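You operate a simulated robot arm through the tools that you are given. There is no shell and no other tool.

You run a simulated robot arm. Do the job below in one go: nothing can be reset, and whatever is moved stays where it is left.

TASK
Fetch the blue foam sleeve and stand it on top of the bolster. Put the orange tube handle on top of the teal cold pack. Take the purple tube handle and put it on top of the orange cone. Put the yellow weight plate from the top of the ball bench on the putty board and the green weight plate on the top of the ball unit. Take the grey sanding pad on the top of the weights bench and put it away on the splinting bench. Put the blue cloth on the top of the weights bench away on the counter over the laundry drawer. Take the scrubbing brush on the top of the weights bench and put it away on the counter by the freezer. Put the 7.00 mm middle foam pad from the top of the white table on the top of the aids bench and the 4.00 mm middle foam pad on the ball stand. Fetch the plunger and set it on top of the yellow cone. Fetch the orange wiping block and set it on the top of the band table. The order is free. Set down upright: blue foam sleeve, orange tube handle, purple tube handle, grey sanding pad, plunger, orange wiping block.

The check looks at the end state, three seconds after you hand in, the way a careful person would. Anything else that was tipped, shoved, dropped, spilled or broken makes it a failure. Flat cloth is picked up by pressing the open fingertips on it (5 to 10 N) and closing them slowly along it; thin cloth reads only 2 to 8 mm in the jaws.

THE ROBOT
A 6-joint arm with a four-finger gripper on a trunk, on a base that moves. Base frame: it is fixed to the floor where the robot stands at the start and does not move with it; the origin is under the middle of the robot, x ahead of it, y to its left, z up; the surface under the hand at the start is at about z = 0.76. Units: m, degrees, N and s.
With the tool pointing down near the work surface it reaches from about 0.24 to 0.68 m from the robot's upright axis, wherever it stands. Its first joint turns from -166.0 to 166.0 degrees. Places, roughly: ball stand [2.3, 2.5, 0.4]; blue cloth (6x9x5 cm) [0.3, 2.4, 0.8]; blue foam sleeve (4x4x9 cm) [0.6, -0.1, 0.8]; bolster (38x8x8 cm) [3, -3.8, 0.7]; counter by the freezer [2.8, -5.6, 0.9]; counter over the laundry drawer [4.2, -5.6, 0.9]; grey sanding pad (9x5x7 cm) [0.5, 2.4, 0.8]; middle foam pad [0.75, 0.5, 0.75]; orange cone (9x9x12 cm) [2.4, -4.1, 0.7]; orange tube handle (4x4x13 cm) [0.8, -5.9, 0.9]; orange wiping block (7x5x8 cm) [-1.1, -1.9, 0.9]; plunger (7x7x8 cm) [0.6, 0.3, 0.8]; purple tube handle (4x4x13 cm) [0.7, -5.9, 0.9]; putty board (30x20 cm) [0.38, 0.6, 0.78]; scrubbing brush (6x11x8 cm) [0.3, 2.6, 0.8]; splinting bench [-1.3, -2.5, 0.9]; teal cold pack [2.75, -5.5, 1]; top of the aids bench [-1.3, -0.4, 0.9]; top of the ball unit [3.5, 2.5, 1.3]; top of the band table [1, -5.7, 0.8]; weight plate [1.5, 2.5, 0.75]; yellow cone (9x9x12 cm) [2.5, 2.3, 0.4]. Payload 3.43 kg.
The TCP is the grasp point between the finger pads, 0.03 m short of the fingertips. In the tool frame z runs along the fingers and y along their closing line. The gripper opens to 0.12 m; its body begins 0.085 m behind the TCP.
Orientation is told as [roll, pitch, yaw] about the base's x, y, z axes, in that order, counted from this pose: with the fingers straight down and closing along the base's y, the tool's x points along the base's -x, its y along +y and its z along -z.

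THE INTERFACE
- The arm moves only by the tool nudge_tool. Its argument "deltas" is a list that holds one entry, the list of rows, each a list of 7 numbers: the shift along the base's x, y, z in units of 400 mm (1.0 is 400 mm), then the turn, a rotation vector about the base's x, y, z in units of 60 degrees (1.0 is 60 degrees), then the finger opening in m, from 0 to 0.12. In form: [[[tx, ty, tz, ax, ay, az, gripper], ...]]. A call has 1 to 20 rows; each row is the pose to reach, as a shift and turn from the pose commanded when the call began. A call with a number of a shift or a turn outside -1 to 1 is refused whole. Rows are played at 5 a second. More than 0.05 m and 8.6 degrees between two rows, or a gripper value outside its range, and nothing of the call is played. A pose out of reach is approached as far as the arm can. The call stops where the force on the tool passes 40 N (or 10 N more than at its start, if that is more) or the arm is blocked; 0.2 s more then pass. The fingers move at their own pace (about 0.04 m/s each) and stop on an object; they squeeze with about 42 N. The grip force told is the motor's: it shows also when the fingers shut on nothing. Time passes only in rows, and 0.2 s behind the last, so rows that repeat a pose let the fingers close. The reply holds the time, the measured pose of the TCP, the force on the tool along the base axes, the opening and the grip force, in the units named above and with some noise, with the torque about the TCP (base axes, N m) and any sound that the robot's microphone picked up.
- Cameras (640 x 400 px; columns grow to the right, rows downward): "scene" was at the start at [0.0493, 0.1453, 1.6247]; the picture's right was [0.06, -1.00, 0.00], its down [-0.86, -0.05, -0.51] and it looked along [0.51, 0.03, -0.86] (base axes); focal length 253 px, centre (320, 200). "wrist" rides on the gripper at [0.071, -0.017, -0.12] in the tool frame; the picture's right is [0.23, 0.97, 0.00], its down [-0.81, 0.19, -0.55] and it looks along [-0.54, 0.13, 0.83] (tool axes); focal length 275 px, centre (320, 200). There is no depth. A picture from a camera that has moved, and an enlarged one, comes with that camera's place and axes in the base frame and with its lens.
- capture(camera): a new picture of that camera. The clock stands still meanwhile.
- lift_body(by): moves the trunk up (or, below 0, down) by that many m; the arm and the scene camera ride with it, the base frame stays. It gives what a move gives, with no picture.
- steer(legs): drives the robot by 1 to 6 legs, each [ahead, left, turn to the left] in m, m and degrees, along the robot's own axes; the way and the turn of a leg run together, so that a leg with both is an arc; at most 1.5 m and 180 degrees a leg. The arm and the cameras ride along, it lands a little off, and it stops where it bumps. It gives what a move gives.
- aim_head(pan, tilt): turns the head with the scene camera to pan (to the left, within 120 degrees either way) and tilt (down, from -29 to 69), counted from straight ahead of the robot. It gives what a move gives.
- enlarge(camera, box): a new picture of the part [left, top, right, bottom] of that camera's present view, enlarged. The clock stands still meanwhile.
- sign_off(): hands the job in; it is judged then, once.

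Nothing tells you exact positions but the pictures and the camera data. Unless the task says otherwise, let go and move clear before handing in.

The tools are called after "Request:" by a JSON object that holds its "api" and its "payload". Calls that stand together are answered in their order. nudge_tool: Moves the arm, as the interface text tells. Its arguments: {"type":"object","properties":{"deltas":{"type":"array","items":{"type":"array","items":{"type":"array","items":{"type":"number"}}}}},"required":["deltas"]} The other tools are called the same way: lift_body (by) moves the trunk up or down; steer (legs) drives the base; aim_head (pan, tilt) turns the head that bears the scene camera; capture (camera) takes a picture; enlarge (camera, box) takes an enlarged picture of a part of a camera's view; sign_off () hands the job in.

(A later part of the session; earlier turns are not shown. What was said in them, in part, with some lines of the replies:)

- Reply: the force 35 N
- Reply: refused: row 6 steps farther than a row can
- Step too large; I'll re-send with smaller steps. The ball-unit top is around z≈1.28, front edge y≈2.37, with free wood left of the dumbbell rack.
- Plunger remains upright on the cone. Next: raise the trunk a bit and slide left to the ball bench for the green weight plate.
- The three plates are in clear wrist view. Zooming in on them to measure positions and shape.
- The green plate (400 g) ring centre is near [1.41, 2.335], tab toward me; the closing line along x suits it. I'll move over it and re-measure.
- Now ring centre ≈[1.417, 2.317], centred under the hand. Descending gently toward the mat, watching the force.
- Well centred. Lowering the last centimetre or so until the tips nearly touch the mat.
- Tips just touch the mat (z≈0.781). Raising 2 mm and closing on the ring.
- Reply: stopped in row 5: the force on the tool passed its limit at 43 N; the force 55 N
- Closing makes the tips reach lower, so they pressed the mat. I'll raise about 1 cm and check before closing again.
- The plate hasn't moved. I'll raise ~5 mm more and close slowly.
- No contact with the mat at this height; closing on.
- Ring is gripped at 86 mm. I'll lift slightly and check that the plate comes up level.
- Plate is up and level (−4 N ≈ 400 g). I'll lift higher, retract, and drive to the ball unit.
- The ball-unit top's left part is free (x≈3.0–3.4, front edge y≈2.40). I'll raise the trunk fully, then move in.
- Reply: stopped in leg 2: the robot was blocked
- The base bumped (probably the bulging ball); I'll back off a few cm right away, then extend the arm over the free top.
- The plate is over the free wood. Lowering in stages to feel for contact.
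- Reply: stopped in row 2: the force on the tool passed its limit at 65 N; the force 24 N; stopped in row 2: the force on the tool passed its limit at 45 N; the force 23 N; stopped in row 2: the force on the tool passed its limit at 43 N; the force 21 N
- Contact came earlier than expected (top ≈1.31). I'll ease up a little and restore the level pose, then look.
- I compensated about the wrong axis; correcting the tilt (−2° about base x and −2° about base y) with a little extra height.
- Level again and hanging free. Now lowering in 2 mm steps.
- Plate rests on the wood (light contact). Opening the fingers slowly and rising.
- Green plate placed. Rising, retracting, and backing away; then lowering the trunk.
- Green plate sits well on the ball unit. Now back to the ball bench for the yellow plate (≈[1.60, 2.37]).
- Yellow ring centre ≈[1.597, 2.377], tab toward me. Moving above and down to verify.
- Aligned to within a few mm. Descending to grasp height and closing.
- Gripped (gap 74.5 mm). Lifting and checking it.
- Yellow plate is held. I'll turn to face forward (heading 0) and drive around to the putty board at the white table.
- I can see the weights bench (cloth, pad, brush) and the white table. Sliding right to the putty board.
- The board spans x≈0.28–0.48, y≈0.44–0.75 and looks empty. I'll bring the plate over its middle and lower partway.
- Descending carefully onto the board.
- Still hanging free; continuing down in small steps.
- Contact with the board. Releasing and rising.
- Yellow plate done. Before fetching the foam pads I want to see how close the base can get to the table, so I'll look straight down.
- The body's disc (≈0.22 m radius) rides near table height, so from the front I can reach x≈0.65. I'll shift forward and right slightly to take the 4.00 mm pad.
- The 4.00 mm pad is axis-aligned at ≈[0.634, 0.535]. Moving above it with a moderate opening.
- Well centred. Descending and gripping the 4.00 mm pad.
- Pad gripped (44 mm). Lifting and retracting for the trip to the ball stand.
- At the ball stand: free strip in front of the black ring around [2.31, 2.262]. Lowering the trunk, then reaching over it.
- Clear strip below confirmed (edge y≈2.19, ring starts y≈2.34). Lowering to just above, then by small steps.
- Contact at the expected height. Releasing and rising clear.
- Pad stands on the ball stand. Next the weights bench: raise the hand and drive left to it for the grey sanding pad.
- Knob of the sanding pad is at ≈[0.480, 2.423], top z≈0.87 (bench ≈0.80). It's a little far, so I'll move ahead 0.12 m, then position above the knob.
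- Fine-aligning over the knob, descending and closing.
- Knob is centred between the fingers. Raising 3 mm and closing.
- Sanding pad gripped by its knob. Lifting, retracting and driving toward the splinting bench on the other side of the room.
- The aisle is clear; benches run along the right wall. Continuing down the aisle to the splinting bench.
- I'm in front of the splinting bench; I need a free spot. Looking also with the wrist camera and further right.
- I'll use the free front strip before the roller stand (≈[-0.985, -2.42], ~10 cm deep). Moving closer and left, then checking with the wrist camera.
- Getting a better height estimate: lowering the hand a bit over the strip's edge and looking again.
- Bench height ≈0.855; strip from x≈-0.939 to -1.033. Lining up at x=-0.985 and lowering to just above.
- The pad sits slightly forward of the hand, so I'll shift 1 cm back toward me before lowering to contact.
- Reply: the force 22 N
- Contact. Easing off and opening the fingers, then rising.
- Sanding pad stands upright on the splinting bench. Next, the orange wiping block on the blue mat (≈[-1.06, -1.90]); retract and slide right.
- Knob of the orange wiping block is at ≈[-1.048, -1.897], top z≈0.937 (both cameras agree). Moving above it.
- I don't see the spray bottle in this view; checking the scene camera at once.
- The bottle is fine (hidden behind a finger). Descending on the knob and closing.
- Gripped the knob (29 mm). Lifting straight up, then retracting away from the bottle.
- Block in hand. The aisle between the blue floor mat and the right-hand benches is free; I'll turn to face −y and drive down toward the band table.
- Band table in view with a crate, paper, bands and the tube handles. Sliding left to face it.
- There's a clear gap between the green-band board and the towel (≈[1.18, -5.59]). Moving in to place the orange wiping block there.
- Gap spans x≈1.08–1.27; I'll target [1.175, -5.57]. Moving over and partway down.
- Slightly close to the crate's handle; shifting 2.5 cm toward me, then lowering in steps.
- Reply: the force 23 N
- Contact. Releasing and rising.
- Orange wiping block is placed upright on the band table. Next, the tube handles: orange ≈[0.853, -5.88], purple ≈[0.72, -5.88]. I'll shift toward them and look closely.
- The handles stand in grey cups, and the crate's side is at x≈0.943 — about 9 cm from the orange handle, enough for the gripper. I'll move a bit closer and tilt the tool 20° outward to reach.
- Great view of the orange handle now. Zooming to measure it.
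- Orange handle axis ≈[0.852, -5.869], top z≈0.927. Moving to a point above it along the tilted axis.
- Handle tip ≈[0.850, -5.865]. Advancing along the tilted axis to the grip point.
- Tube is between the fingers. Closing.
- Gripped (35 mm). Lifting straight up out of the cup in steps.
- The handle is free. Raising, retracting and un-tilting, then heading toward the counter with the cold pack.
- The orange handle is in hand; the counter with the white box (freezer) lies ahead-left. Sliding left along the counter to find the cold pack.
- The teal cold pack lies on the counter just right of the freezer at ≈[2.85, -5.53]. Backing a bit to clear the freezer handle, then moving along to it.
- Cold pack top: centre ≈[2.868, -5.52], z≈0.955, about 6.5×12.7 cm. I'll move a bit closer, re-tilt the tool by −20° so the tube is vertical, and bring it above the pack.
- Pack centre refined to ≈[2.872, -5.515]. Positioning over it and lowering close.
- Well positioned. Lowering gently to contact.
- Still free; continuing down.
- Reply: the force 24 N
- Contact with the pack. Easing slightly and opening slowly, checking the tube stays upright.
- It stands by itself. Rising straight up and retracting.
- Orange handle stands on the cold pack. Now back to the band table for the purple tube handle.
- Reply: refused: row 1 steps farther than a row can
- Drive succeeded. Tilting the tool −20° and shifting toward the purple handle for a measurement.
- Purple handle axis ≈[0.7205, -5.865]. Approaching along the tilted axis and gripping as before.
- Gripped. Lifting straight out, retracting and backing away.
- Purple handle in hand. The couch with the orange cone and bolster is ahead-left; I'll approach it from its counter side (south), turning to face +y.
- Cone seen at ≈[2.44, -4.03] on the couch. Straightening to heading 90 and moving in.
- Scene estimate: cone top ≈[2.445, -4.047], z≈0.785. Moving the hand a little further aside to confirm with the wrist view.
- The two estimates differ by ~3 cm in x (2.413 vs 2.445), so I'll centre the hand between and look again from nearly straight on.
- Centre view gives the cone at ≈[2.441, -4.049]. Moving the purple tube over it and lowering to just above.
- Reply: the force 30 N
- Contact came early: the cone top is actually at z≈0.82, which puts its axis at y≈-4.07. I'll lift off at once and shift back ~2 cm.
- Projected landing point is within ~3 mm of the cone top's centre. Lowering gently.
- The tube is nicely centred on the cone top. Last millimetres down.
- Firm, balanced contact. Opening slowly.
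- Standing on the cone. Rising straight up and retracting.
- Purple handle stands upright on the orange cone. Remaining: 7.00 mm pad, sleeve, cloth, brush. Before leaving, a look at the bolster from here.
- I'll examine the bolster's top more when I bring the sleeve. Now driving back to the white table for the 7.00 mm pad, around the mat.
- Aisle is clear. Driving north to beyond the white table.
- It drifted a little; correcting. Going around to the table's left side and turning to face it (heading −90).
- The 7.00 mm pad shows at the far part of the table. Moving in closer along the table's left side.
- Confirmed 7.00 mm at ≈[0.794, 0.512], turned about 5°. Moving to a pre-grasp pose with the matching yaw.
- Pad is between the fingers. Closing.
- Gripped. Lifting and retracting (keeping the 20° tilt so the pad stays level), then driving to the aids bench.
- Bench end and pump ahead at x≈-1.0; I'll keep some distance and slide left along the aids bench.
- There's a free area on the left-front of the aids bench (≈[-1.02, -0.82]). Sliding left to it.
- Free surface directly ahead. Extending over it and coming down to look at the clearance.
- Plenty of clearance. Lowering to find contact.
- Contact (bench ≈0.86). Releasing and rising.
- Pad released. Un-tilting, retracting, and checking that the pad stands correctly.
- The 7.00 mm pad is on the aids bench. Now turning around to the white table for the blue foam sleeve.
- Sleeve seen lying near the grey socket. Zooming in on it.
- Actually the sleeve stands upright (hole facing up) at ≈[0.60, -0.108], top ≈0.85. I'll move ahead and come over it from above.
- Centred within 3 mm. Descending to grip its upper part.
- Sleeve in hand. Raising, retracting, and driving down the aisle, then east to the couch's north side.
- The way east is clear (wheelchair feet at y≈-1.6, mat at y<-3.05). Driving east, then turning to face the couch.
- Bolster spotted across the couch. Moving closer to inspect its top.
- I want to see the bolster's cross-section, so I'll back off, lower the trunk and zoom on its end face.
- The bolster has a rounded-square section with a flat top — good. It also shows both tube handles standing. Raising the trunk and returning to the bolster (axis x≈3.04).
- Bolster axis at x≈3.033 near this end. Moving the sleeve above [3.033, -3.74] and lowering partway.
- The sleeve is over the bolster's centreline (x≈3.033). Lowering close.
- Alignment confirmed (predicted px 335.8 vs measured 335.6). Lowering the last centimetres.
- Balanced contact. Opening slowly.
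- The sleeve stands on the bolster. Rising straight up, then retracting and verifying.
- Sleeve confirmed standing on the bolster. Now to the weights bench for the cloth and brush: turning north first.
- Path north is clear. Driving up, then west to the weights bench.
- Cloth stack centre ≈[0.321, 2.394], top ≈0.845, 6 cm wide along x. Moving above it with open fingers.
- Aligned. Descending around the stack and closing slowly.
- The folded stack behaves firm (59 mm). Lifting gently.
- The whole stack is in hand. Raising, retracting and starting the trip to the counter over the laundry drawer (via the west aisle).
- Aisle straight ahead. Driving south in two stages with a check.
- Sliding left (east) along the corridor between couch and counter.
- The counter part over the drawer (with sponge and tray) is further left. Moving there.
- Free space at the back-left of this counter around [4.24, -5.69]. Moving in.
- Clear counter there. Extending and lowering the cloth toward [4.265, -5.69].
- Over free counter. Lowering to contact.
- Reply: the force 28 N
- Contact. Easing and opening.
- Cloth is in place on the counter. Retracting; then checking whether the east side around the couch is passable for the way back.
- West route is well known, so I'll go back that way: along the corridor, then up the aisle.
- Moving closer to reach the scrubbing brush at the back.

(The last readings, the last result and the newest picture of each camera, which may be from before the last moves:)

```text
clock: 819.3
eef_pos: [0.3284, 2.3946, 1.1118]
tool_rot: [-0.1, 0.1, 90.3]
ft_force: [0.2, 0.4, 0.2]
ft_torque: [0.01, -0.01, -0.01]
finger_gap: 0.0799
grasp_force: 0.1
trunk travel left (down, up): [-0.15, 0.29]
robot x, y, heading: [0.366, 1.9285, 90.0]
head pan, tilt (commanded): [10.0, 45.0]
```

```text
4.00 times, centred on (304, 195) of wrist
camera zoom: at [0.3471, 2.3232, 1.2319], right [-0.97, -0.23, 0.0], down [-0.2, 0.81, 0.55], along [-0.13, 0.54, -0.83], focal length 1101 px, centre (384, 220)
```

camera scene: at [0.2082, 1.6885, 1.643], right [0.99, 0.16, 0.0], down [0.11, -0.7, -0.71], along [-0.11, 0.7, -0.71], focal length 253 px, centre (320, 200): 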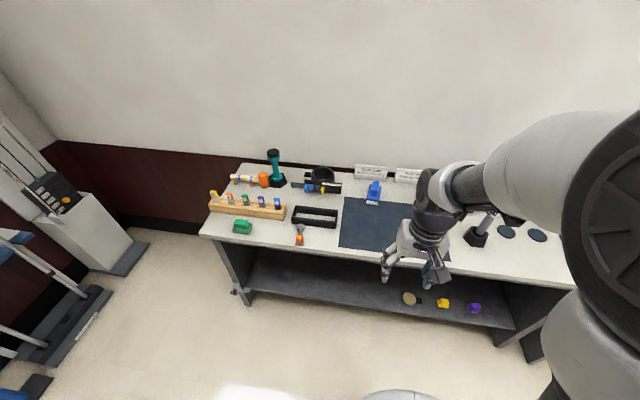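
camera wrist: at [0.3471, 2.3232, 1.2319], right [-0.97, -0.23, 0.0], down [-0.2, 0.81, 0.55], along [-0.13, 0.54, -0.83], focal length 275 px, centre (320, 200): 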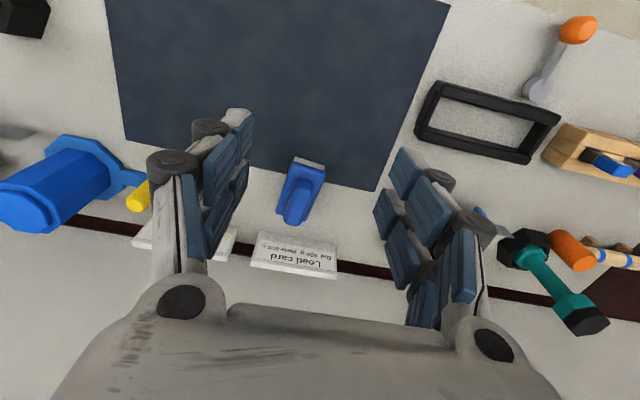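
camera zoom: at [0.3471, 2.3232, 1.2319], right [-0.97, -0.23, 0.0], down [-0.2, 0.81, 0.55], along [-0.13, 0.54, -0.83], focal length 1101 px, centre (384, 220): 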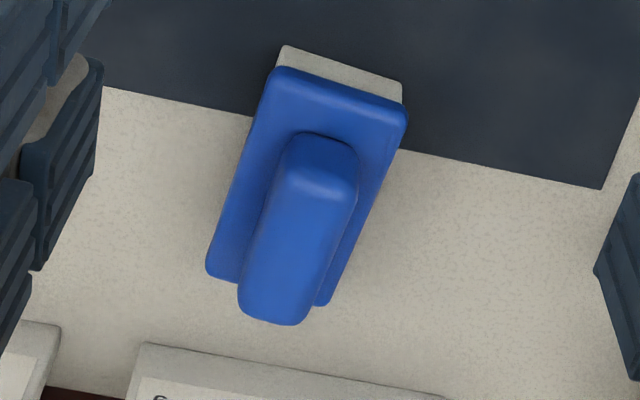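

Brush centre ≈[0.320, 2.573], handle ridge along its long axis (turned −6°), top ≈0.88. Moving above with matching yaw.

Request:
{"api": "nudge_tool", "payload": {"deltas": [[[-0.005, 0.1, -0.02, 0, 0, -0.03, 0.06], [-0.01, 0.2, -0.06, 0, 0, -0.06, 0.06], [-0.015, 0.3, -0.12, 0, 0, -0.09, 0.06], [-0.021, 0.4, -0.18, 0, 0, -0.102, 0.06], [-0.021, 0.446, -0.26, 0, 0, -0.102, 0.06], [-0.021, 0.446, -0.36, 0, 0, -0.102, 0.06]]]}}

Request:
{"api": "capture", "payload": {"camera": "wrist"}}

Request:
{"api": "enlarge", "payload": {"camera": "scene", "box": [310, 170, 438, 270]}}

```text
clock: 820.7
eef_pos: [0.3196, 2.5741, 0.9692]
tool_rot: [-0.1, 0.1, 84.0]
ft_force: [-0.1, -0.1, 0.5]
ft_torque: [-0.02, -0.01, -0.03]
finger_gap: 0.0597
grasp_force: 0.1
trunk travel left (down, up): [-0.15, 0.29]
robot x, y, heading: [0.3662, 1.9315, 90.0]
head pan, tilt (commanded): [10.0, 45.0]
```

```text
taken
camera wrist: at [0.3304, 2.5011, 1.089], right [-0.99, -0.13, 0.0], down [-0.11, 0.83, 0.55], along [-0.07, 0.55, -0.83], focal length 275 px, centre (320, 200)
```

wrist: 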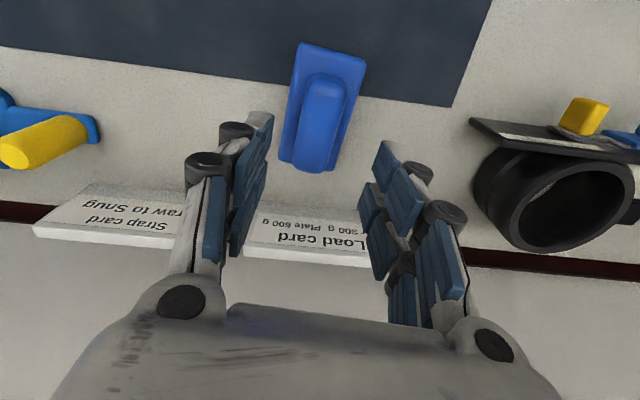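

```text
4.00 times, centred on (374, 220) of scene
camera zoom: at [0.2095, 1.9923, 1.6429], right [0.98, 0.17, 0.0], down [0.12, -0.7, -0.71], along [-0.12, 0.7, -0.71], focal length 1012 px, centre (104, 120)
```

zoom: 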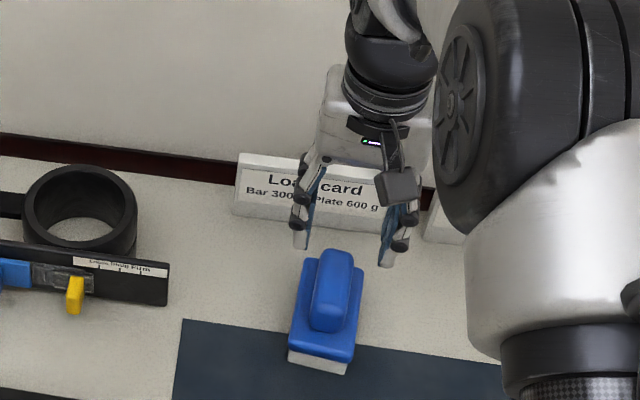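

Aligned with the handle. Descending and gripping it.

Request:
{"api": "nudge_tool", "payload": {"deltas": [[[0.004, 0, -0.1, 0, 0, 0, 0.06], [0.004, 0, -0.18, 0, 0, 0, 0.06], [0.004, 0, -0.22, 0, 0, 0, 0.06]]]}}

Request:
{"api": "capture", "payload": {"camera": "wrist"}}

```text
clock: 821.5
eef_pos: [0.3227, 2.5742, 0.8772]
tool_rot: [-0.1, 0.1, 84.2]
ft_force: [0.3, -0.1, -1.3]
ft_torque: [-0.02, 0.01, 0.0]
finger_gap: 0.0602
grasp_force: 0.1
trunk travel left (down, up): [-0.15, 0.29]
robot x, y, heading: [0.3604, 1.931, 89.8]
head pan, tilt (commanded): [10.0, 45.0]
```

```text
taken
camera wrist: at [0.3335, 2.5015, 0.9977], right [-0.99, -0.13, 0.0], down [-0.11, 0.83, 0.55], along [-0.07, 0.55, -0.83], focal length 275 px, centre (320, 200)
```

wrist: 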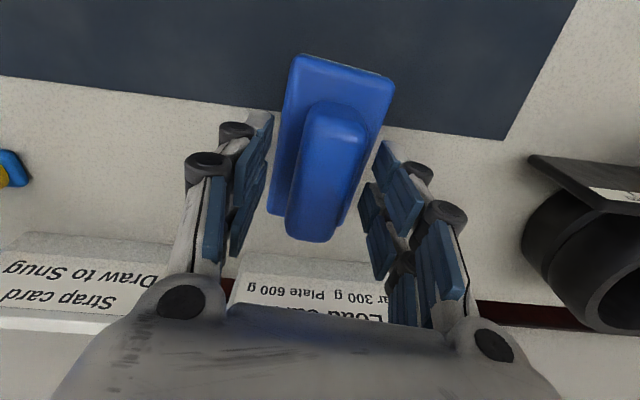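

Request:
{"api": "nudge_tool", "payload": {"deltas": [[[0, 0, 0.01, 0, 0, 0, 0.05], [0, 0, 0.01, 0, 0, 0, 0.04], [0, 0, 0.01, 0, 0, 0, 0.03], [0, 0, 0.01, 0, 0, 0, 0.015], [0, 0, 0.01, 0, 0, 0, 0.0], [0, 0, 0.01, 0, 0, 0, 0.0]]]}}

Request:
{"api": "nudge_tool", "payload": {"deltas": [[[0, 0, 0.04, 0, 0, 0, 0.0], [0, 0, 0.1, 0, 0, 0, 0.0], [0, 0, 0.2, 0, 0, 0, 0.0]]]}}

Request:
{"api": "capture", "payload": {"camera": "wrist"}}

Request:
{"api": "enlarge", "payload": {"camera": "scene", "box": [310, 150, 438, 250]}}

```text
clock: 822.9
eef_pos: [0.3222, 2.5743, 0.8822]
tool_rot: [-0.1, 0.1, 84.1]
ft_force: [0.7, -0.8, 0.5]
ft_torque: [0.0, 0.01, -0.01]
finger_gap: 0.0312
grasp_force: 41.8
trunk travel left (down, up): [-0.15, 0.29]
robot x, y, heading: [0.361, 1.9345, 89.9]
head pan, tilt (commanded): [10.0, 45.0]
```

```text
clock: 823.7
eef_pos: [0.3232, 2.5721, 0.9619]
tool_rot: [-0.1, 0.2, 84.2]
ft_force: [0.0, -0.4, -1.1]
ft_torque: [0.02, 0.0, -0.01]
finger_gap: 0.0312
grasp_force: 41.9
trunk travel left (down, up): [-0.15, 0.29]
robot x, y, heading: [0.3592, 1.9317, 89.9]
head pan, tilt (commanded): [10.0, 45.0]
```

```text
taken
camera wrist: at [0.3341, 2.4992, 1.0835], right [-0.99, -0.13, 0.0], down [-0.11, 0.83, 0.55], along [-0.07, 0.55, -0.83], focal length 275 px, centre (320, 200)
```

wrist: 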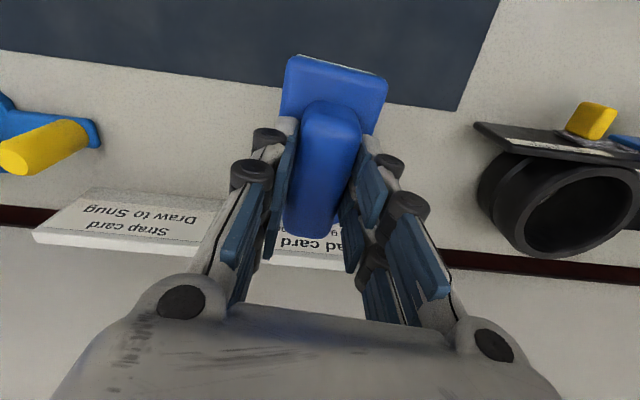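

```text
4.00 times, centred on (374, 200) of scene
camera zoom: at [0.2095, 1.9909, 1.6431], right [0.98, 0.17, 0.0], down [0.12, -0.7, -0.71], along [-0.12, 0.7, -0.71], focal length 1012 px, centre (104, 200)
```

zoom: 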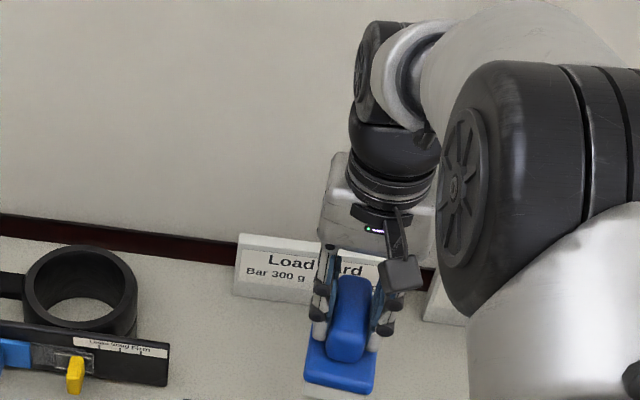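

Brush held. Raising, retracting, and starting the trip to the freezer counter.

Request:
{"api": "nudge_tool", "payload": {"deltas": [[[0, -0.02, 0.1, 0, 0, 0, 0.0], [0, -0.06, 0.21, 0, 0, 0, 0.0], [0, -0.1, 0.32, 0, 0, 0, 0.0], [0.01, -0.18, 0.4, 0, 0, 0, 0.0], [0.02, -0.28, 0.42, 0, 0, 0, 0.0], [0.03, -0.39, 0.42, 0, 0, 0.05, 0.0], [0.05, -0.5, 0.42, 0, 0, 0.1, 0.0], [0.07, -0.61, 0.42, 0, 0, 0.1, 0.0]]]}}

Request:
{"api": "steer", "payload": {"legs": [[-0.4, 0, 0], [0, 0.76, 0], [0, 0, 90], [0, 0, 90]]}}

Request:
{"api": "aim_head", "payload": {"pan": 0, "tilt": 30}}

Request:
{"api": "capture", "payload": {"camera": "scene"}}

```text
clock: 825.5
eef_pos: [0.3501, 2.327, 1.1323]
tool_rot: [0.0, 0.0, 90.2]
ft_force: [0.1, -0.7, -0.6]
ft_torque: [0.09, -0.02, 0.0]
finger_gap: 0.0313
grasp_force: 41.9
trunk travel left (down, up): [-0.15, 0.29]
robot x, y, heading: [0.3608, 1.9294, 89.9]
head pan, tilt (commanded): [10.0, 45.0]
```

```text
clock: 839.4
eef_pos: [-0.3998, 1.1374, 1.1334]
tool_rot: [-0.2, 0.1, -91.6]
ft_force: [-0.4, 0.1, -0.3]
ft_torque: [-0.03, 0.0, -0.04]
finger_gap: 0.0313
grasp_force: 41.8
trunk travel left (down, up): [-0.15, 0.29]
robot x, y, heading: [-0.4002, 1.5369, -91.6]
head pan, tilt (commanded): [10.0, 45.0]
```

```text
clock: 840.1
eef_pos: [-0.4, 1.138, 1.1328]
tool_rot: [-0.2, 0.0, -91.6]
ft_force: [0.0, 0.4, -2.3]
ft_torque: [0.04, 0.0, -0.03]
finger_gap: 0.0312
grasp_force: 42.0
trunk travel left (down, up): [-0.15, 0.29]
robot x, y, heading: [-0.4, 1.539, -91.8]
head pan, tilt (commanded): [0.0, 30.0]
```

```text
taken
camera scene: at [-0.2604, 1.4624, 1.6655], right [-1.0, 0.03, 0.0], down [0.01, 0.5, -0.87], along [-0.03, -0.87, -0.5], focal length 253 px, centre (320, 200)
```

scene: 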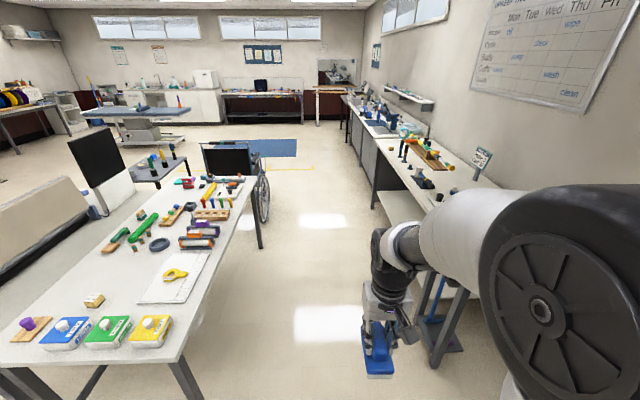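

Heading is −91.7; I'll correct it slightly and drive south in stages.

Request:
{"api": "steer", "payload": {"legs": [[1.3, 0.03, 1.8], [1.3, 0, 0], [0.6, 0, 0]]}}

Request:
{"api": "steer", "payload": {"legs": [[0.05, 0, 0]]}}

```text
clock: 855.8
eef_pos: [-0.4376, -2.0573, 1.1335]
tool_rot: [-0.1, 0.1, -90.9]
ft_force: [-0.4, 0.2, -1.0]
ft_torque: [-0.02, -0.01, 0.03]
finger_gap: 0.0317
grasp_force: 42.1
trunk travel left (down, up): [-0.15, 0.29]
robot x, y, heading: [-0.4453, -1.6633, -90.9]
head pan, tilt (commanded): [0.0, 30.0]
```

```text
clock: 856.7
eef_pos: [-0.4393, -2.107, 1.1314]
tool_rot: [0.0, 0.2, -90.9]
ft_force: [0.4, -1.1, -1.2]
ft_torque: [0.08, 0.02, 0.0]
finger_gap: 0.0315
grasp_force: 42.0
trunk travel left (down, up): [-0.15, 0.29]
robot x, y, heading: [-0.4463, -1.7124, -90.8]
head pan, tilt (commanded): [0.0, 30.0]
```

Request:
{"api": "steer", "payload": {"legs": [[1.2, 0.05, 1], [1.2, 0, 0], [0.6, 0, 0]]}}

Request:
{"api": "steer", "payload": {"legs": [[0.03, 0, 0]]}}

```text
clock: 871.6
eef_pos: [-0.3994, -5.1461, 1.1333]
tool_rot: [-0.1, 0.1, -89.8]
ft_force: [0.0, -1.1, -1.1]
ft_torque: [0.07, -0.01, 0.03]
finger_gap: 0.0312
grasp_force: 42.1
trunk travel left (down, up): [-0.15, 0.29]
robot x, y, heading: [-0.4114, -4.7468, -89.8]
head pan, tilt (commanded): [0.0, 30.0]
```

```text
clock: 872.5
eef_pos: [-0.3996, -5.1783, 1.1323]
tool_rot: [-0.2, 0.2, -89.8]
ft_force: [0.5, -0.7, -0.7]
ft_torque: [0.08, -0.02, -0.04]
finger_gap: 0.0312
grasp_force: 41.8
trunk travel left (down, up): [-0.15, 0.29]
robot x, y, heading: [-0.4127, -4.782, -89.8]
head pan, tilt (commanded): [0.0, 30.0]
```

Request:
{"api": "steer", "payload": {"legs": [[-0.04, 0, 0], [0, 1.3, 0], [0, 1.3, 0]]}}

Request:
{"api": "steer", "payload": {"legs": [[0, 0.75, 0]]}}

Request:
{"api": "aim_head", "payload": {"pan": 10, "tilt": 45}}

Request:
{"api": "capture", "payload": {"camera": "scene"}}

Request:
{"api": "capture", "payload": {"camera": "wrist"}}

```text
clock: 885.5
eef_pos: [2.1836, -5.1434, 1.1332]
tool_rot: [-0.1, 0.2, -89.9]
ft_force: [0.2, 1.0, -0.8]
ft_torque: [0.0, 0.01, 0.0]
finger_gap: 0.0314
grasp_force: 41.8
trunk travel left (down, up): [-0.15, 0.29]
robot x, y, heading: [2.1712, -4.7462, -90.1]
head pan, tilt (commanded): [0.0, 30.0]
```

```text
clock: 889.5
eef_pos: [2.9292, -5.1407, 1.1327]
tool_rot: [0.1, 0.1, -89.5]
ft_force: [0.3, 0.5, -0.9]
ft_torque: [-0.03, 0.01, 0.0]
finger_gap: 0.0314
grasp_force: 42.1
trunk travel left (down, up): [-0.15, 0.29]
robot x, y, heading: [2.9146, -4.744, -89.7]
head pan, tilt (commanded): [0.0, 30.0]
```

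```text
clock: 890.3
eef_pos: [2.9294, -5.1402, 1.1329]
tool_rot: [-0.1, 0.1, -89.6]
ft_force: [-0.2, -0.6, -1.5]
ft_torque: [-0.04, -0.02, 0.03]
finger_gap: 0.0314
grasp_force: 42.2
trunk travel left (down, up): [-0.15, 0.29]
robot x, y, heading: [2.9146, -4.7426, -89.3]
head pan, tilt (commanded): [10.0, 45.0]
```

```text
taken
camera scene: at [3.0706, -4.7999, 1.643], right [-0.98, -0.18, 0.0], down [-0.13, 0.7, -0.71], along [0.13, -0.7, -0.71], focal length 253 px, centre (320, 200)
```

scene: 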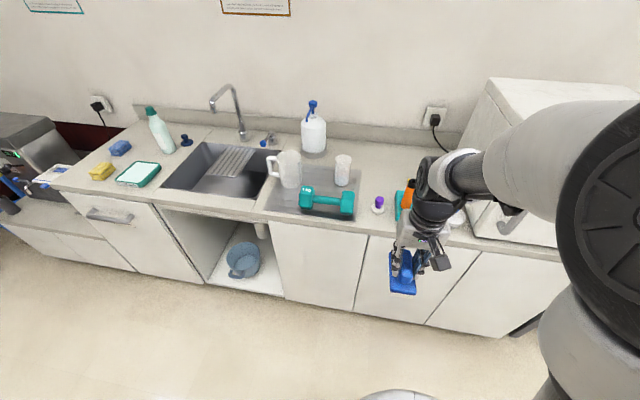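

```text
taken
camera wrist: at [2.9131, -5.0701, 1.2531], right [0.97, 0.24, 0.0], down [0.2, -0.81, 0.55], along [0.13, -0.53, -0.83], focal length 275 px, centre (320, 200)
```

wrist: 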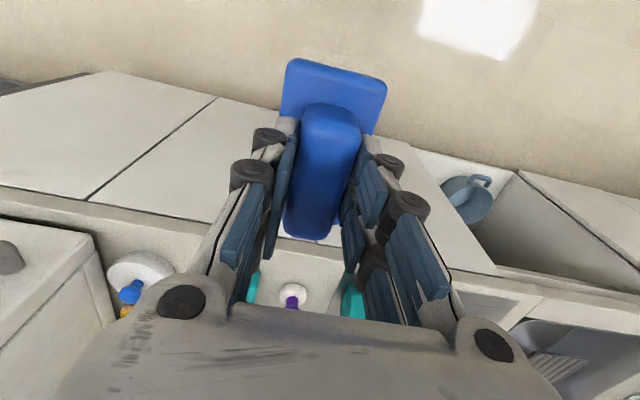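

I see the cloth in place on the left. Free spot for the brush is behind the cold pack at ≈[2.965, -5.71]. The orange tube (top ≈1.07) is near the path, so I'll first raise the hand and shift left before moving in.

Request:
{"api": "nudge_tool", "payload": {"deltas": [[[0, 0, 0.1, 0, 0, 0, 0.0], [0, 0, 0.2, 0, 0, 0, 0.0]]]}}

Request:
{"api": "steer", "payload": {"legs": [[0, 0.11, -0.3], [0.3, 0, 0]]}}

Request:
{"api": "capture", "payload": {"camera": "scene"}}

Request:
{"api": "capture", "payload": {"camera": "wrist"}}

```text
clock: 890.9
eef_pos: [2.9277, -5.1387, 1.2124]
tool_rot: [-0.1, 0.1, -89.4]
ft_force: [0.2, 0.1, -0.7]
ft_torque: [-0.02, 0.01, 0.02]
finger_gap: 0.0315
grasp_force: 41.5
trunk travel left (down, up): [-0.15, 0.29]
robot x, y, heading: [2.9122, -4.7405, -89.6]
head pan, tilt (commanded): [10.0, 45.0]
```

```text
clock: 893.8
eef_pos: [3.0347, -5.4406, 1.2111]
tool_rot: [-0.1, 0.2, -89.6]
ft_force: [-0.6, -0.5, -1.7]
ft_torque: [0.02, 0.0, -0.03]
finger_gap: 0.0314
grasp_force: 41.6
trunk travel left (down, up): [-0.15, 0.29]
robot x, y, heading: [3.0235, -5.0433, -89.6]
head pan, tilt (commanded): [10.0, 45.0]
```

```text
taken
camera scene: at [3.1804, -5.1027, 1.6429], right [-0.98, -0.18, 0.0], down [-0.13, 0.7, -0.71], along [0.13, -0.7, -0.71], focal length 253 px, centre (320, 200)
```

scene: 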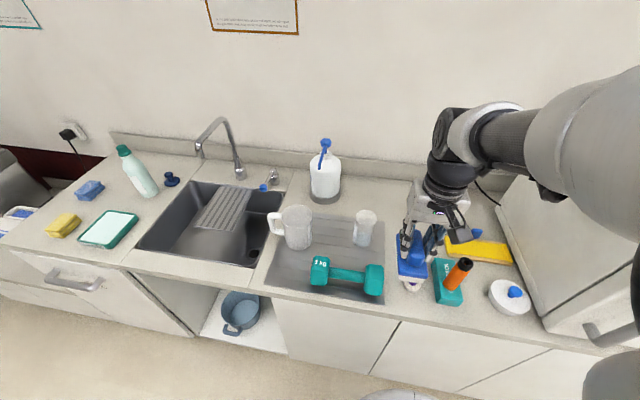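

```text
taken
camera wrist: at [3.02, -5.3715, 1.3319], right [0.97, 0.24, 0.0], down [0.2, -0.81, 0.55], along [0.13, -0.53, -0.83], focal length 275 px, centre (320, 200)
```

wrist: 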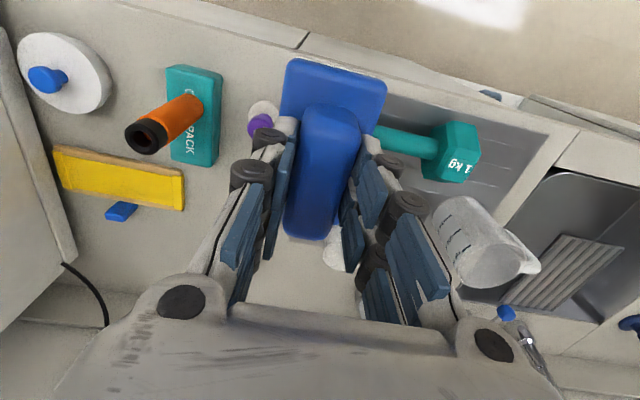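

The free gap is between the yellow board (ends x≈2.845) and the glass (x≈3.14). Moving over [2.97, -5.70] at safe height, then partway down.

Request:
{"api": "nudge_tool", "payload": {"deltas": [[[-0.01, -0.11, 0, 0, 0, 0, 0.0], [-0.03, -0.22, 0, 0, 0, 0, 0.0], [-0.06, -0.33, 0, 0, 0, 0, 0.0], [-0.1, -0.44, 0, 0, 0, 0, 0.0], [-0.14, -0.55, 0, 0, 0, 0, 0.0], [-0.1625, -0.65, 0, 0, 0, 0, 0.0], [-0.1625, -0.65, -0.1, 0, 0, 0, 0.0], [-0.1625, -0.65, -0.22, 0, 0, 0, 0.0], [-0.1625, -0.65, -0.32, 0, 0, 0, 0.0]]]}}

Request:
{"api": "capture", "payload": {"camera": "wrist"}}

Request:
{"api": "capture", "payload": {"camera": "scene"}}

```text
clock: 895.8
eef_pos: [2.9686, -5.7034, 1.082]
tool_rot: [0.0, 0.2, -89.5]
ft_force: [-0.1, 0.1, -0.8]
ft_torque: [0.01, -0.02, -0.02]
finger_gap: 0.0312
grasp_force: 42.2
trunk travel left (down, up): [-0.15, 0.29]
robot x, y, heading: [3.0242, -5.0425, -89.8]
head pan, tilt (commanded): [10.0, 45.0]
```

```text
taken
camera wrist: at [2.953, -5.634, 1.2038], right [0.97, 0.24, 0.0], down [0.2, -0.81, 0.55], along [0.13, -0.54, -0.83], focal length 275 px, centre (320, 200)
```

wrist: 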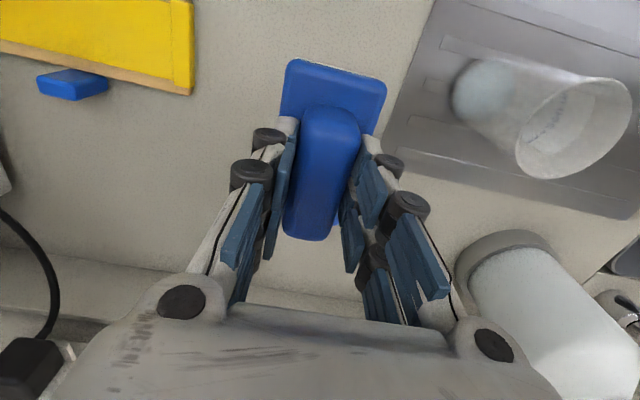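

```text
taken
camera scene: at [3.1804, -5.1022, 1.6429], right [-0.98, -0.18, 0.0], down [-0.13, 0.7, -0.71], along [0.13, -0.7, -0.71], focal length 253 px, centre (320, 200)
```

scene: 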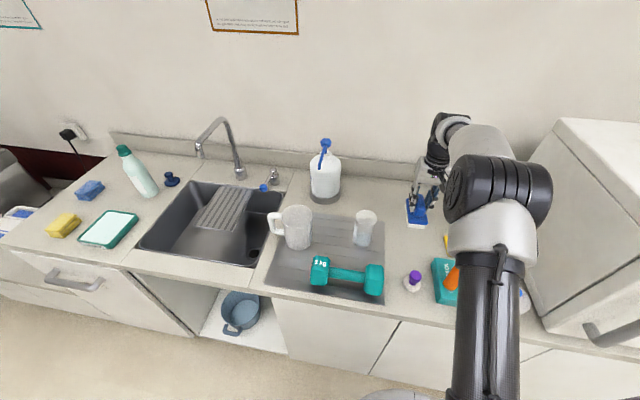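

Spot below is free. The elbow is above the orange tube with good height margin; lowering in small stages while checking.

Request:
{"api": "nudge_tool", "payload": {"deltas": [[[0, 0, -0.06, 0, 0, 0, 0.0], [0, 0, -0.12, 0, 0, 0, 0.0]]]}}

Request:
{"api": "enlarge", "payload": {"camera": "scene", "box": [380, 150, 540, 310]}}

```text
clock: 896.4
eef_pos: [2.9688, -5.7007, 1.0371]
tool_rot: [-0.1, 0.1, -89.6]
ft_force: [0.0, -0.8, -1.1]
ft_torque: [0.0, 0.03, -0.02]
finger_gap: 0.0315
grasp_force: 42.5
trunk travel left (down, up): [-0.15, 0.29]
robot x, y, heading: [3.024, -5.044, -90.0]
head pan, tilt (commanded): [10.0, 45.0]
```

```text
2.50 times, centred on (460, 230) of scene
camera zoom: at [3.1804, -5.102, 1.643], right [-0.98, -0.18, 0.0], down [-0.13, 0.7, -0.71], along [0.13, -0.7, -0.71], focal length 633 px, centre (-30, 125)
```

zoom: 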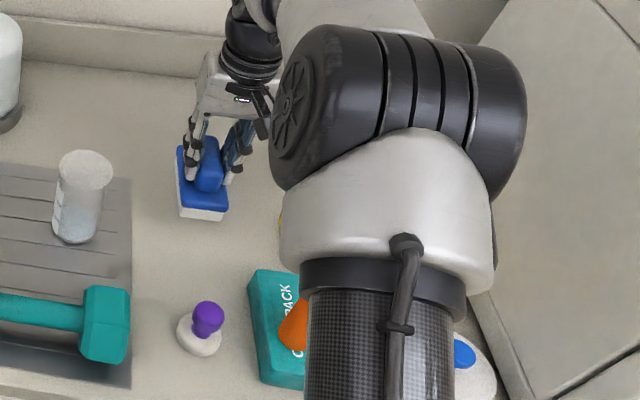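

The upper arm is well above the orange tube (~10 cm or more). Continuing down carefully.

Request:
{"api": "nudge_tool", "payload": {"deltas": [[[0, 0, -0.04, 0, 0, 0, 0.0], [0, 0, -0.08, 0, 0, 0, 0.0], [0, 0, -0.11, 0, 0, 0, 0.0]]]}}

Request:
{"api": "enlarge", "payload": {"camera": "scene", "box": [380, 150, 540, 310]}}

Request:
{"api": "capture", "payload": {"camera": "wrist"}}

```text
clock: 897.2
eef_pos: [2.9695, -5.7017, 0.9914]
tool_rot: [-0.1, 0.1, -89.6]
ft_force: [0.5, -0.3, -0.1]
ft_torque: [-0.01, 0.0, 0.01]
finger_gap: 0.0313
grasp_force: 42.1
trunk travel left (down, up): [-0.15, 0.29]
robot x, y, heading: [3.0245, -5.0435, -89.8]
head pan, tilt (commanded): [10.0, 45.0]
```

```text
2.50 times, centred on (460, 230) of scene
camera zoom: at [3.1804, -5.1019, 1.643], right [-0.98, -0.18, 0.0], down [-0.13, 0.7, -0.71], along [0.13, -0.7, -0.71], focal length 633 px, centre (-30, 125)
```

zoom: 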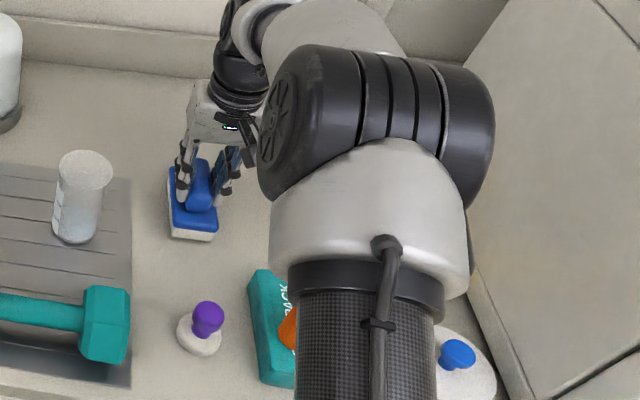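

```text
taken
camera wrist: at [2.9542, -5.6317, 1.1123], right [0.97, 0.24, 0.0], down [0.2, -0.81, 0.55], along [0.13, -0.53, -0.83], focal length 275 px, centre (320, 200)
```

wrist: 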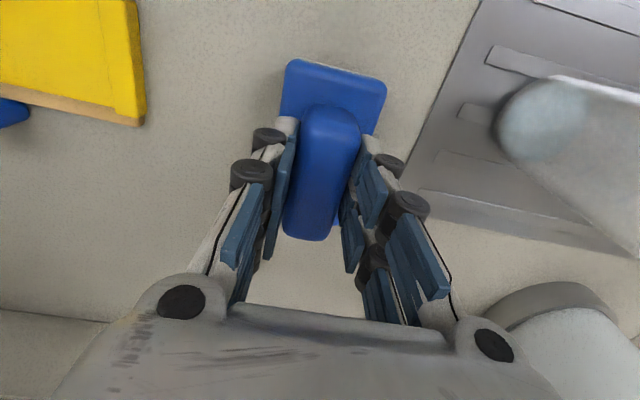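

Request:
{"api": "nudge_tool", "payload": {"deltas": [[[0, 0, -0.01, 0, 0, 0, 0.0], [0, 0, -0.02, 0, 0, 0, 0.0]]]}}

```text
clock: 897.8
eef_pos: [2.9698, -5.7019, 0.9842]
tool_rot: [-0.1, 0.0, -89.6]
ft_force: [-0.4, 0.4, -1.1]
ft_torque: [0.03, 0.01, 0.0]
finger_gap: 0.0314
grasp_force: 42.2
trunk travel left (down, up): [-0.15, 0.29]
robot x, y, heading: [3.0275, -5.0442, -90.0]
head pan, tilt (commanded): [10.0, 45.0]
```

Request:
{"api": "nudge_tool", "payload": {"deltas": [[[0, 0, -0.007, 0, 0, 0, 0.0], [0, 0, -0.014, 0, 0, 0, 0.0]]]}}

```text
clock: 898.4
eef_pos: [2.9699, -5.7018, 0.9805]
tool_rot: [0.0, -0.4, -89.6]
ft_force: [-1.2, 2.3, 18.4]
ft_torque: [-0.88, -0.16, -0.09]
finger_gap: 0.0314
grasp_force: 42.2
trunk travel left (down, up): [-0.15, 0.29]
robot x, y, heading: [3.0269, -5.0462, -89.8]
head pan, tilt (commanded): [10.0, 45.0]
```

Contact at the far end first; one more small step to seat it, then release.

Request:
{"api": "nudge_tool", "payload": {"deltas": [[[0, 0, -0.004, 0, 0, 0, 0.0]]]}}

Request:
{"api": "enlarge", "payload": {"camera": "scene", "box": [400, 170, 464, 230]}}

```text
clock: 898.8
eef_pos: [2.9699, -5.6997, 0.9791]
tool_rot: [-0.1, -0.1, -89.6]
ft_force: [-3.0, 1.7, 19.5]
ft_torque: [-1.06, 0.09, -0.1]
finger_gap: 0.0316
grasp_force: 41.9
trunk travel left (down, up): [-0.15, 0.29]
robot x, y, heading: [3.0248, -5.0417, -89.5]
head pan, tilt (commanded): [10.0, 45.0]
```

```text
6.67 times, centred on (432, 200) of scene
camera zoom: at [3.1802, -5.099, 1.6432], right [-0.98, -0.18, 0.0], down [-0.13, 0.69, -0.71], along [0.13, -0.7, -0.71], focal length 1687 px, centre (-427, 200)
```

zoom: 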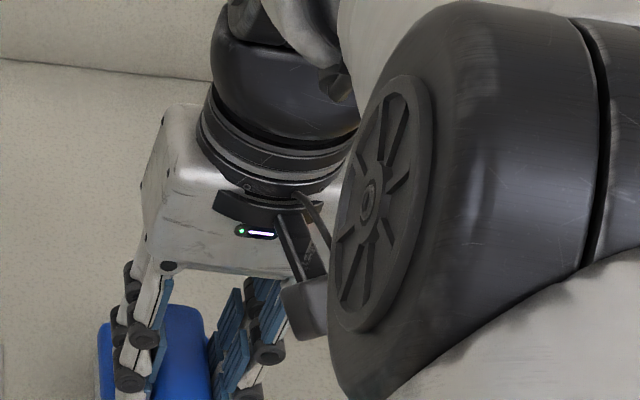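

Request:
{"api": "nudge_tool", "payload": {"deltas": [[[0, 0, 0.002, 0, 0, 0, 0.028], [0, 0, 0.004, 0, 0, 0, 0.033], [0, 0, 0.005, 0, 0, 0, 0.038], [0, 0, 0.006, 0, 0, 0, 0.045], [0, 0, 0.008, 0, 0, 0, 0.055], [0, 0, 0.03, 0, 0, 0, 0.058], [0, 0, 0.1, 0, 0, 0, 0.058], [0, 0, 0.2, 0, 0, 0, 0.058], [0, 0, 0.32, 0, 0, 0, 0.058]]]}}

Request:
{"api": "capture", "payload": {"camera": "wrist"}}

Request:
{"api": "enlarge", "payload": {"camera": "scene", "box": [380, 170, 540, 310]}}

```text
clock: 900.8
eef_pos: [2.9729, -5.6999, 1.1041]
tool_rot: [-0.1, 0.3, -89.6]
ft_force: [0.1, 0.0, 0.0]
ft_torque: [-0.02, 0.02, 0.0]
finger_gap: 0.0581
grasp_force: 0.0
trunk travel left (down, up): [-0.15, 0.29]
robot x, y, heading: [3.0217, -5.0442, -89.6]
head pan, tilt (commanded): [10.0, 45.0]
```

```text
taken
camera wrist: at [2.9563, -5.6299, 1.2256], right [0.97, 0.24, 0.0], down [0.2, -0.81, 0.55], along [0.13, -0.53, -0.84], focal length 275 px, centre (320, 200)
```

wrist: 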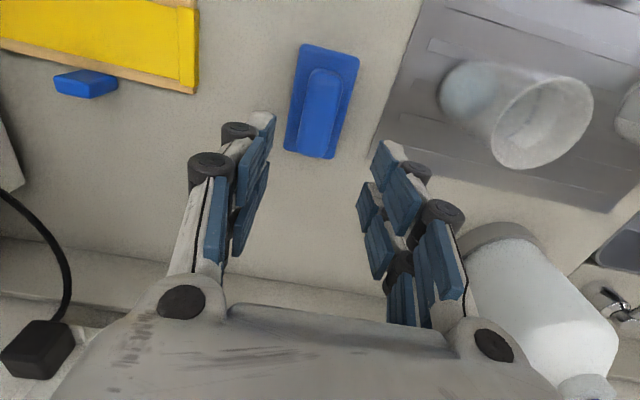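

```text
2.86 times, centred on (460, 240) of scene
camera zoom: at [3.1805, -5.1008, 1.643], right [-0.98, -0.18, 0.0], down [-0.13, 0.7, -0.71], along [0.13, -0.7, -0.71], focal length 723 px, centre (-80, 86)
```

zoom: 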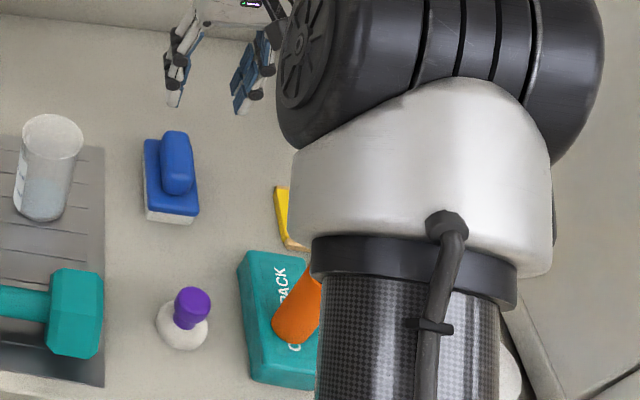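

Brush is placed; the orange tube still stands. Rising higher before retracting, then backing away for a final check.

Request:
{"api": "nudge_tool", "payload": {"deltas": [[[0.02, 0, 0.1, 0, 0, 0, 0.058], [0.05, 0, 0.2, 0, 0, 0, 0.058], [0.08, 0.05, 0.28, 0, 0, 0, 0.058], [0.11, 0.15, 0.3, 0, 0, 0, 0.058], [0.14, 0.26, 0.3, 0, 0, 0, 0.058], [0.16, 0.37, 0.3, 0, 0, 0, 0.058], [0.16, 0.48, 0.3, 0, 0, 0, 0.058], [0.16, 0.59, 0.3, 0, 0, 0, 0.058], [0.16, 0.69, 0.28, 0, 0, 0, 0.058]]]}}

Request:
{"api": "steer", "payload": {"legs": [[-0.3, 0, 0]]}}

Request:
{"api": "aim_head", "payload": {"pan": 0, "tilt": 40}}

Request:
{"api": "capture", "payload": {"camera": "scene"}}

Request:
{"api": "enlarge", "payload": {"camera": "scene", "box": [240, 110, 460, 250]}}

```text
clock: 902.8
eef_pos: [3.0366, -5.4225, 1.2156]
tool_rot: [-0.1, 0.1, -89.7]
ft_force: [0.3, 0.1, 0.6]
ft_torque: [-0.01, 0.01, 0.01]
finger_gap: 0.0581
grasp_force: 0.1
trunk travel left (down, up): [-0.15, 0.29]
robot x, y, heading: [3.025, -5.0437, -89.5]
head pan, tilt (commanded): [10.0, 45.0]
```

```text
clock: 904.8
eef_pos: [3.0328, -5.1178, 1.2171]
tool_rot: [-0.1, 0.1, -90.0]
ft_force: [0.0, 0.1, 0.1]
ft_torque: [-0.05, 0.01, -0.02]
finger_gap: 0.058
grasp_force: 0.1
trunk travel left (down, up): [-0.15, 0.29]
robot x, y, heading: [3.0236, -4.7382, -90.3]
head pan, tilt (commanded): [10.0, 45.0]
```

```text
clock: 905.6
eef_pos: [3.0343, -5.118, 1.2151]
tool_rot: [-0.1, 0.2, -90.1]
ft_force: [0.4, 0.0, -0.3]
ft_torque: [0.01, -0.02, 0.01]
finger_gap: 0.0581
grasp_force: 0.0
trunk travel left (down, up): [-0.15, 0.29]
robot x, y, heading: [3.0233, -4.7362, -90.0]
head pan, tilt (commanded): [0.0, 40.0]
```

```text
taken
camera scene: at [3.1657, -4.8033, 1.6502], right [-1.0, 0.0, 0.0], down [0.0, 0.64, -0.77], along [0.0, -0.77, -0.64], focal length 253 px, centre (320, 200)
```

scene: 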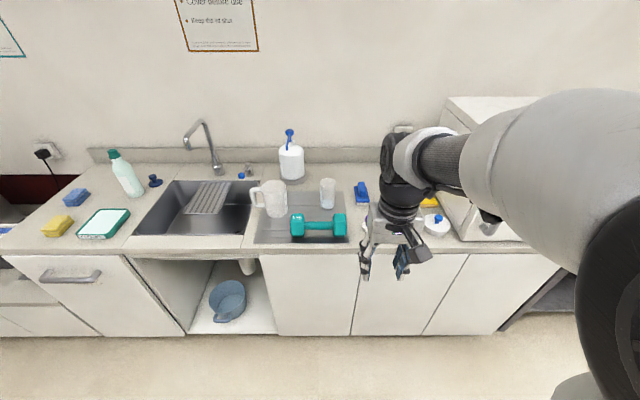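

```text
2.86 times, centred on (350, 180) of scene
camera zoom: at [3.1657, -4.8033, 1.6502], right [-1.0, 0.0, 0.0], down [0.0, 0.64, -0.77], along [0.0, -0.77, -0.64], focal length 723 px, centre (234, 257)
```

zoom: 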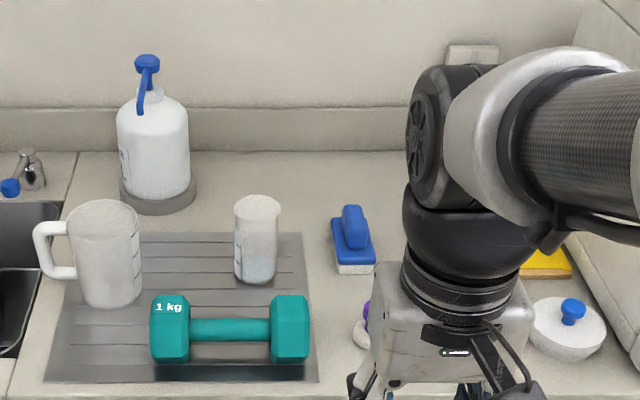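

Brush stands in place. Turning a bit to verify the orange tube, and the items on the couch.

Request:
{"api": "steer", "payload": {"legs": [[0, 0, 70]]}}

Request:
{"api": "aim_head", "payload": {"pan": -80, "tilt": 35}}

Request:
{"api": "capture", "payload": {"camera": "scene"}}

Request:
{"api": "aim_head", "payload": {"pan": 115, "tilt": 35}}

Request:
{"api": "capture", "payload": {"camera": "scene"}}

```text
clock: 909.0
eef_pos: [3.3857, -4.8528, 1.2156]
tool_rot: [-0.1, 0.1, -19.1]
ft_force: [0.6, -0.5, 0.5]
ft_torque: [0.02, -0.01, 0.0]
finger_gap: 0.058
grasp_force: 0.0
trunk travel left (down, up): [-0.15, 0.29]
robot x, y, heading: [3.0199, -4.7372, -19.5]
head pan, tilt (commanded): [0.0, 40.0]
```

```text
clock: 910.6
eef_pos: [3.3855, -4.8524, 1.2153]
tool_rot: [-0.1, 0.2, -19.1]
ft_force: [0.8, -0.3, 0.0]
ft_torque: [-0.05, -0.04, 0.03]
finger_gap: 0.058
grasp_force: 0.1
trunk travel left (down, up): [-0.15, 0.29]
robot x, y, heading: [3.0247, -4.7416, -18.9]
head pan, tilt (commanded): [-80.0, 35.0]
```

```text
taken
camera scene: at [3.039, -4.6858, 1.6578], right [-0.99, 0.16, 0.0], down [0.09, 0.57, -0.82], along [-0.13, -0.81, -0.57], focal length 253 px, centre (320, 200)
```

scene: 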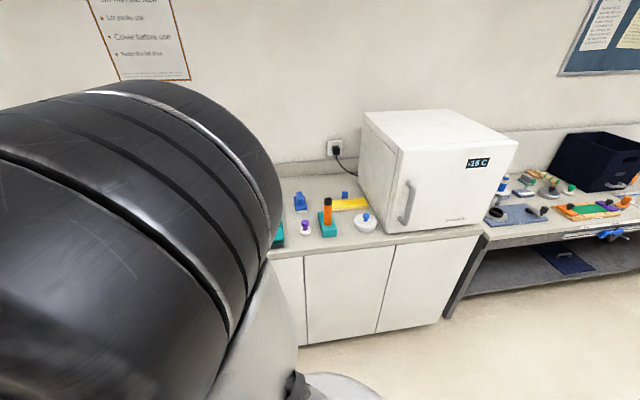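

```text
clock: 913.4
eef_pos: [3.3862, -4.8528, 1.2162]
tool_rot: [0.0, 0.1, -19.1]
ft_force: [-0.1, -0.2, 0.4]
ft_torque: [-0.03, 0.03, 0.02]
finger_gap: 0.0578
grasp_force: 0.0
trunk travel left (down, up): [-0.15, 0.29]
robot x, y, heading: [3.0249, -4.7403, -19.5]
head pan, tilt (commanded): [115.0, 35.0]
```

```text
taken
camera scene: at [3.0442, -4.5113, 1.6578], right [0.99, 0.1, 0.0], down [0.06, -0.57, -0.82], along [-0.08, 0.81, -0.57], focal length 253 px, centre (320, 200)
```

scene: 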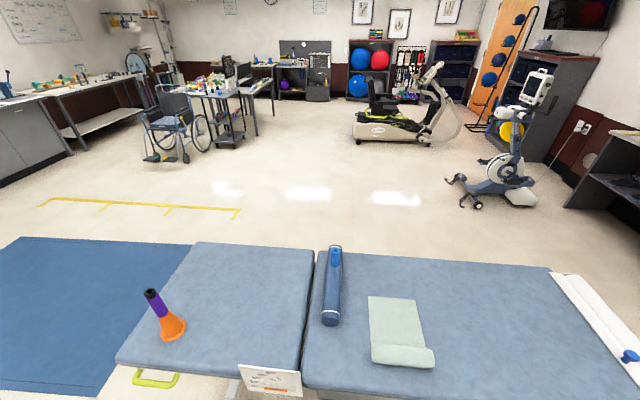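

Everything here stands. Zooming for a final check of the sleeve and the far items (plunger, ball unit).

Request:
{"api": "enlarge", "payload": {"camera": "scene", "box": [290, 225, 390, 335]}}

Request:
{"api": "enlarge", "payload": {"camera": "scene", "box": [260, 20, 420, 120]}}

Request:
{"api": "enlarge", "payload": {"camera": "scene", "box": [0, 50, 260, 180]}}

```text
3.64 times, centred on (340, 280) of scene
camera zoom: at [3.0442, -4.5113, 1.6578], right [0.99, 0.1, 0.0], down [0.06, -0.57, -0.82], along [-0.08, 0.81, -0.57], focal length 920 px, centre (247, -91)
```

zoom: 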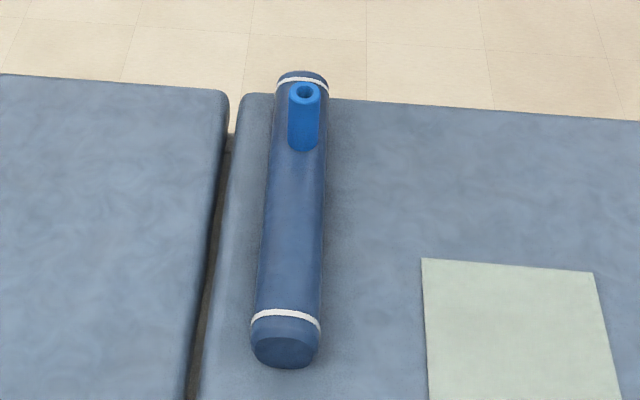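

```text
4.00 times, centred on (340, 70) of scene
camera zoom: at [3.0442, -4.5113, 1.6578], right [0.99, 0.1, 0.0], down [0.06, -0.57, -0.82], along [-0.08, 0.81, -0.57], focal length 1012 px, centre (240, 720)
```

zoom: 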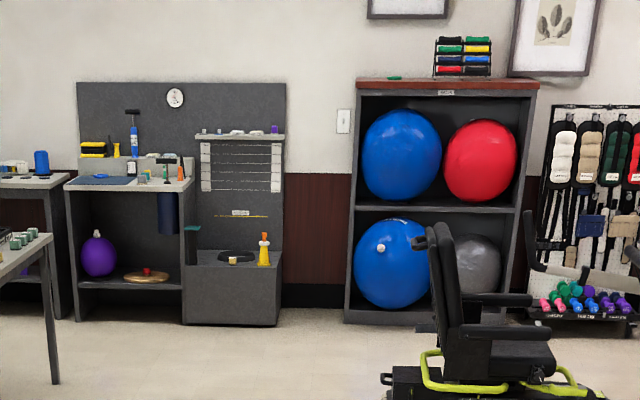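

```text
2.46 times, centred on (130, 115) of scene
camera zoom: at [3.0442, -4.5113, 1.6578], right [0.99, 0.1, 0.0], down [0.06, -0.57, -0.82], along [-0.08, 0.81, -0.57], focal length 623 px, centre (788, 409)
```

zoom: 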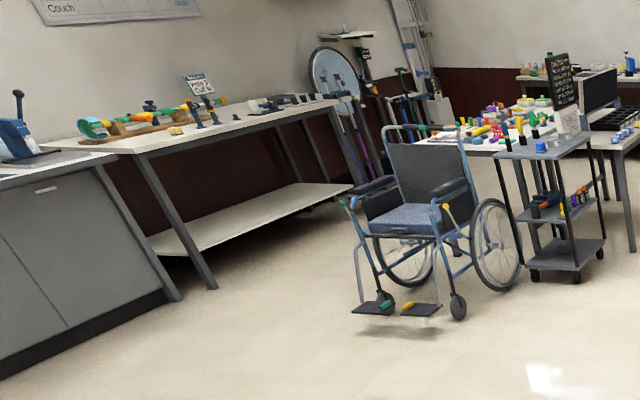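

Final check shows every item at its goal: plunger on the yellow cone, 4.00 mm pad on the ball stand, green plate on the ball unit. The yellow plate, 7.00 mm pad, sanding pad, wiping block, both tube handles, sleeve, cloth and brush are also in place. The hand is empty and clear, so I'm handing in.

Request:
{"api": "sign_off", "payload": {}}

```text
The job is handed in.
```

All twelve moves are done and the job is handed in. My last pictures showed each item at its goal and the hand empty and clear; the check's own verdict has not come back to me.

| Item | Where it is now |
|---|---|
| Blue foam sleeve | Standing upright on the bolster |
| Orange tube handle | Standing upright on the teal cold pack |
| Purple tube handle | Standing upright on the orange cone |
| Yellow weight plate (200 g) | On the putty board |
| Green weight plate (400 g) | On the top of the ball unit |
| Grey sanding pad | Upright on the splinting bench, in the free strip in front of the roller stand |
| Blue cloth | On the counter over the laundry drawer, behind the yellow sponge |
| Scrubbing brush | On the counter by the freezer, behind the cold pack |
| 7.00 mm foam pad | On the top of the aids bench |
| 4.00 mm foam pad | On the ball stand, in front of the black ring |
| Plunger | Upright on the yellow cone |
| Orange wiping block | Upright on the band table, between the green-band board and the towel |

- **Bump at the ball unit:** the base touched something once while I was moving in, most likely the lower exercise ball, and I backed off at once. From the position of the ball's valve before and after, it does not look moved.
- **Firm contacts:** setting the green plate down and my first try with the purple handle both touched down harder than planned, about 65 N and 29 N. Both items came to rest correctly, and the orange cone did not look displaced.
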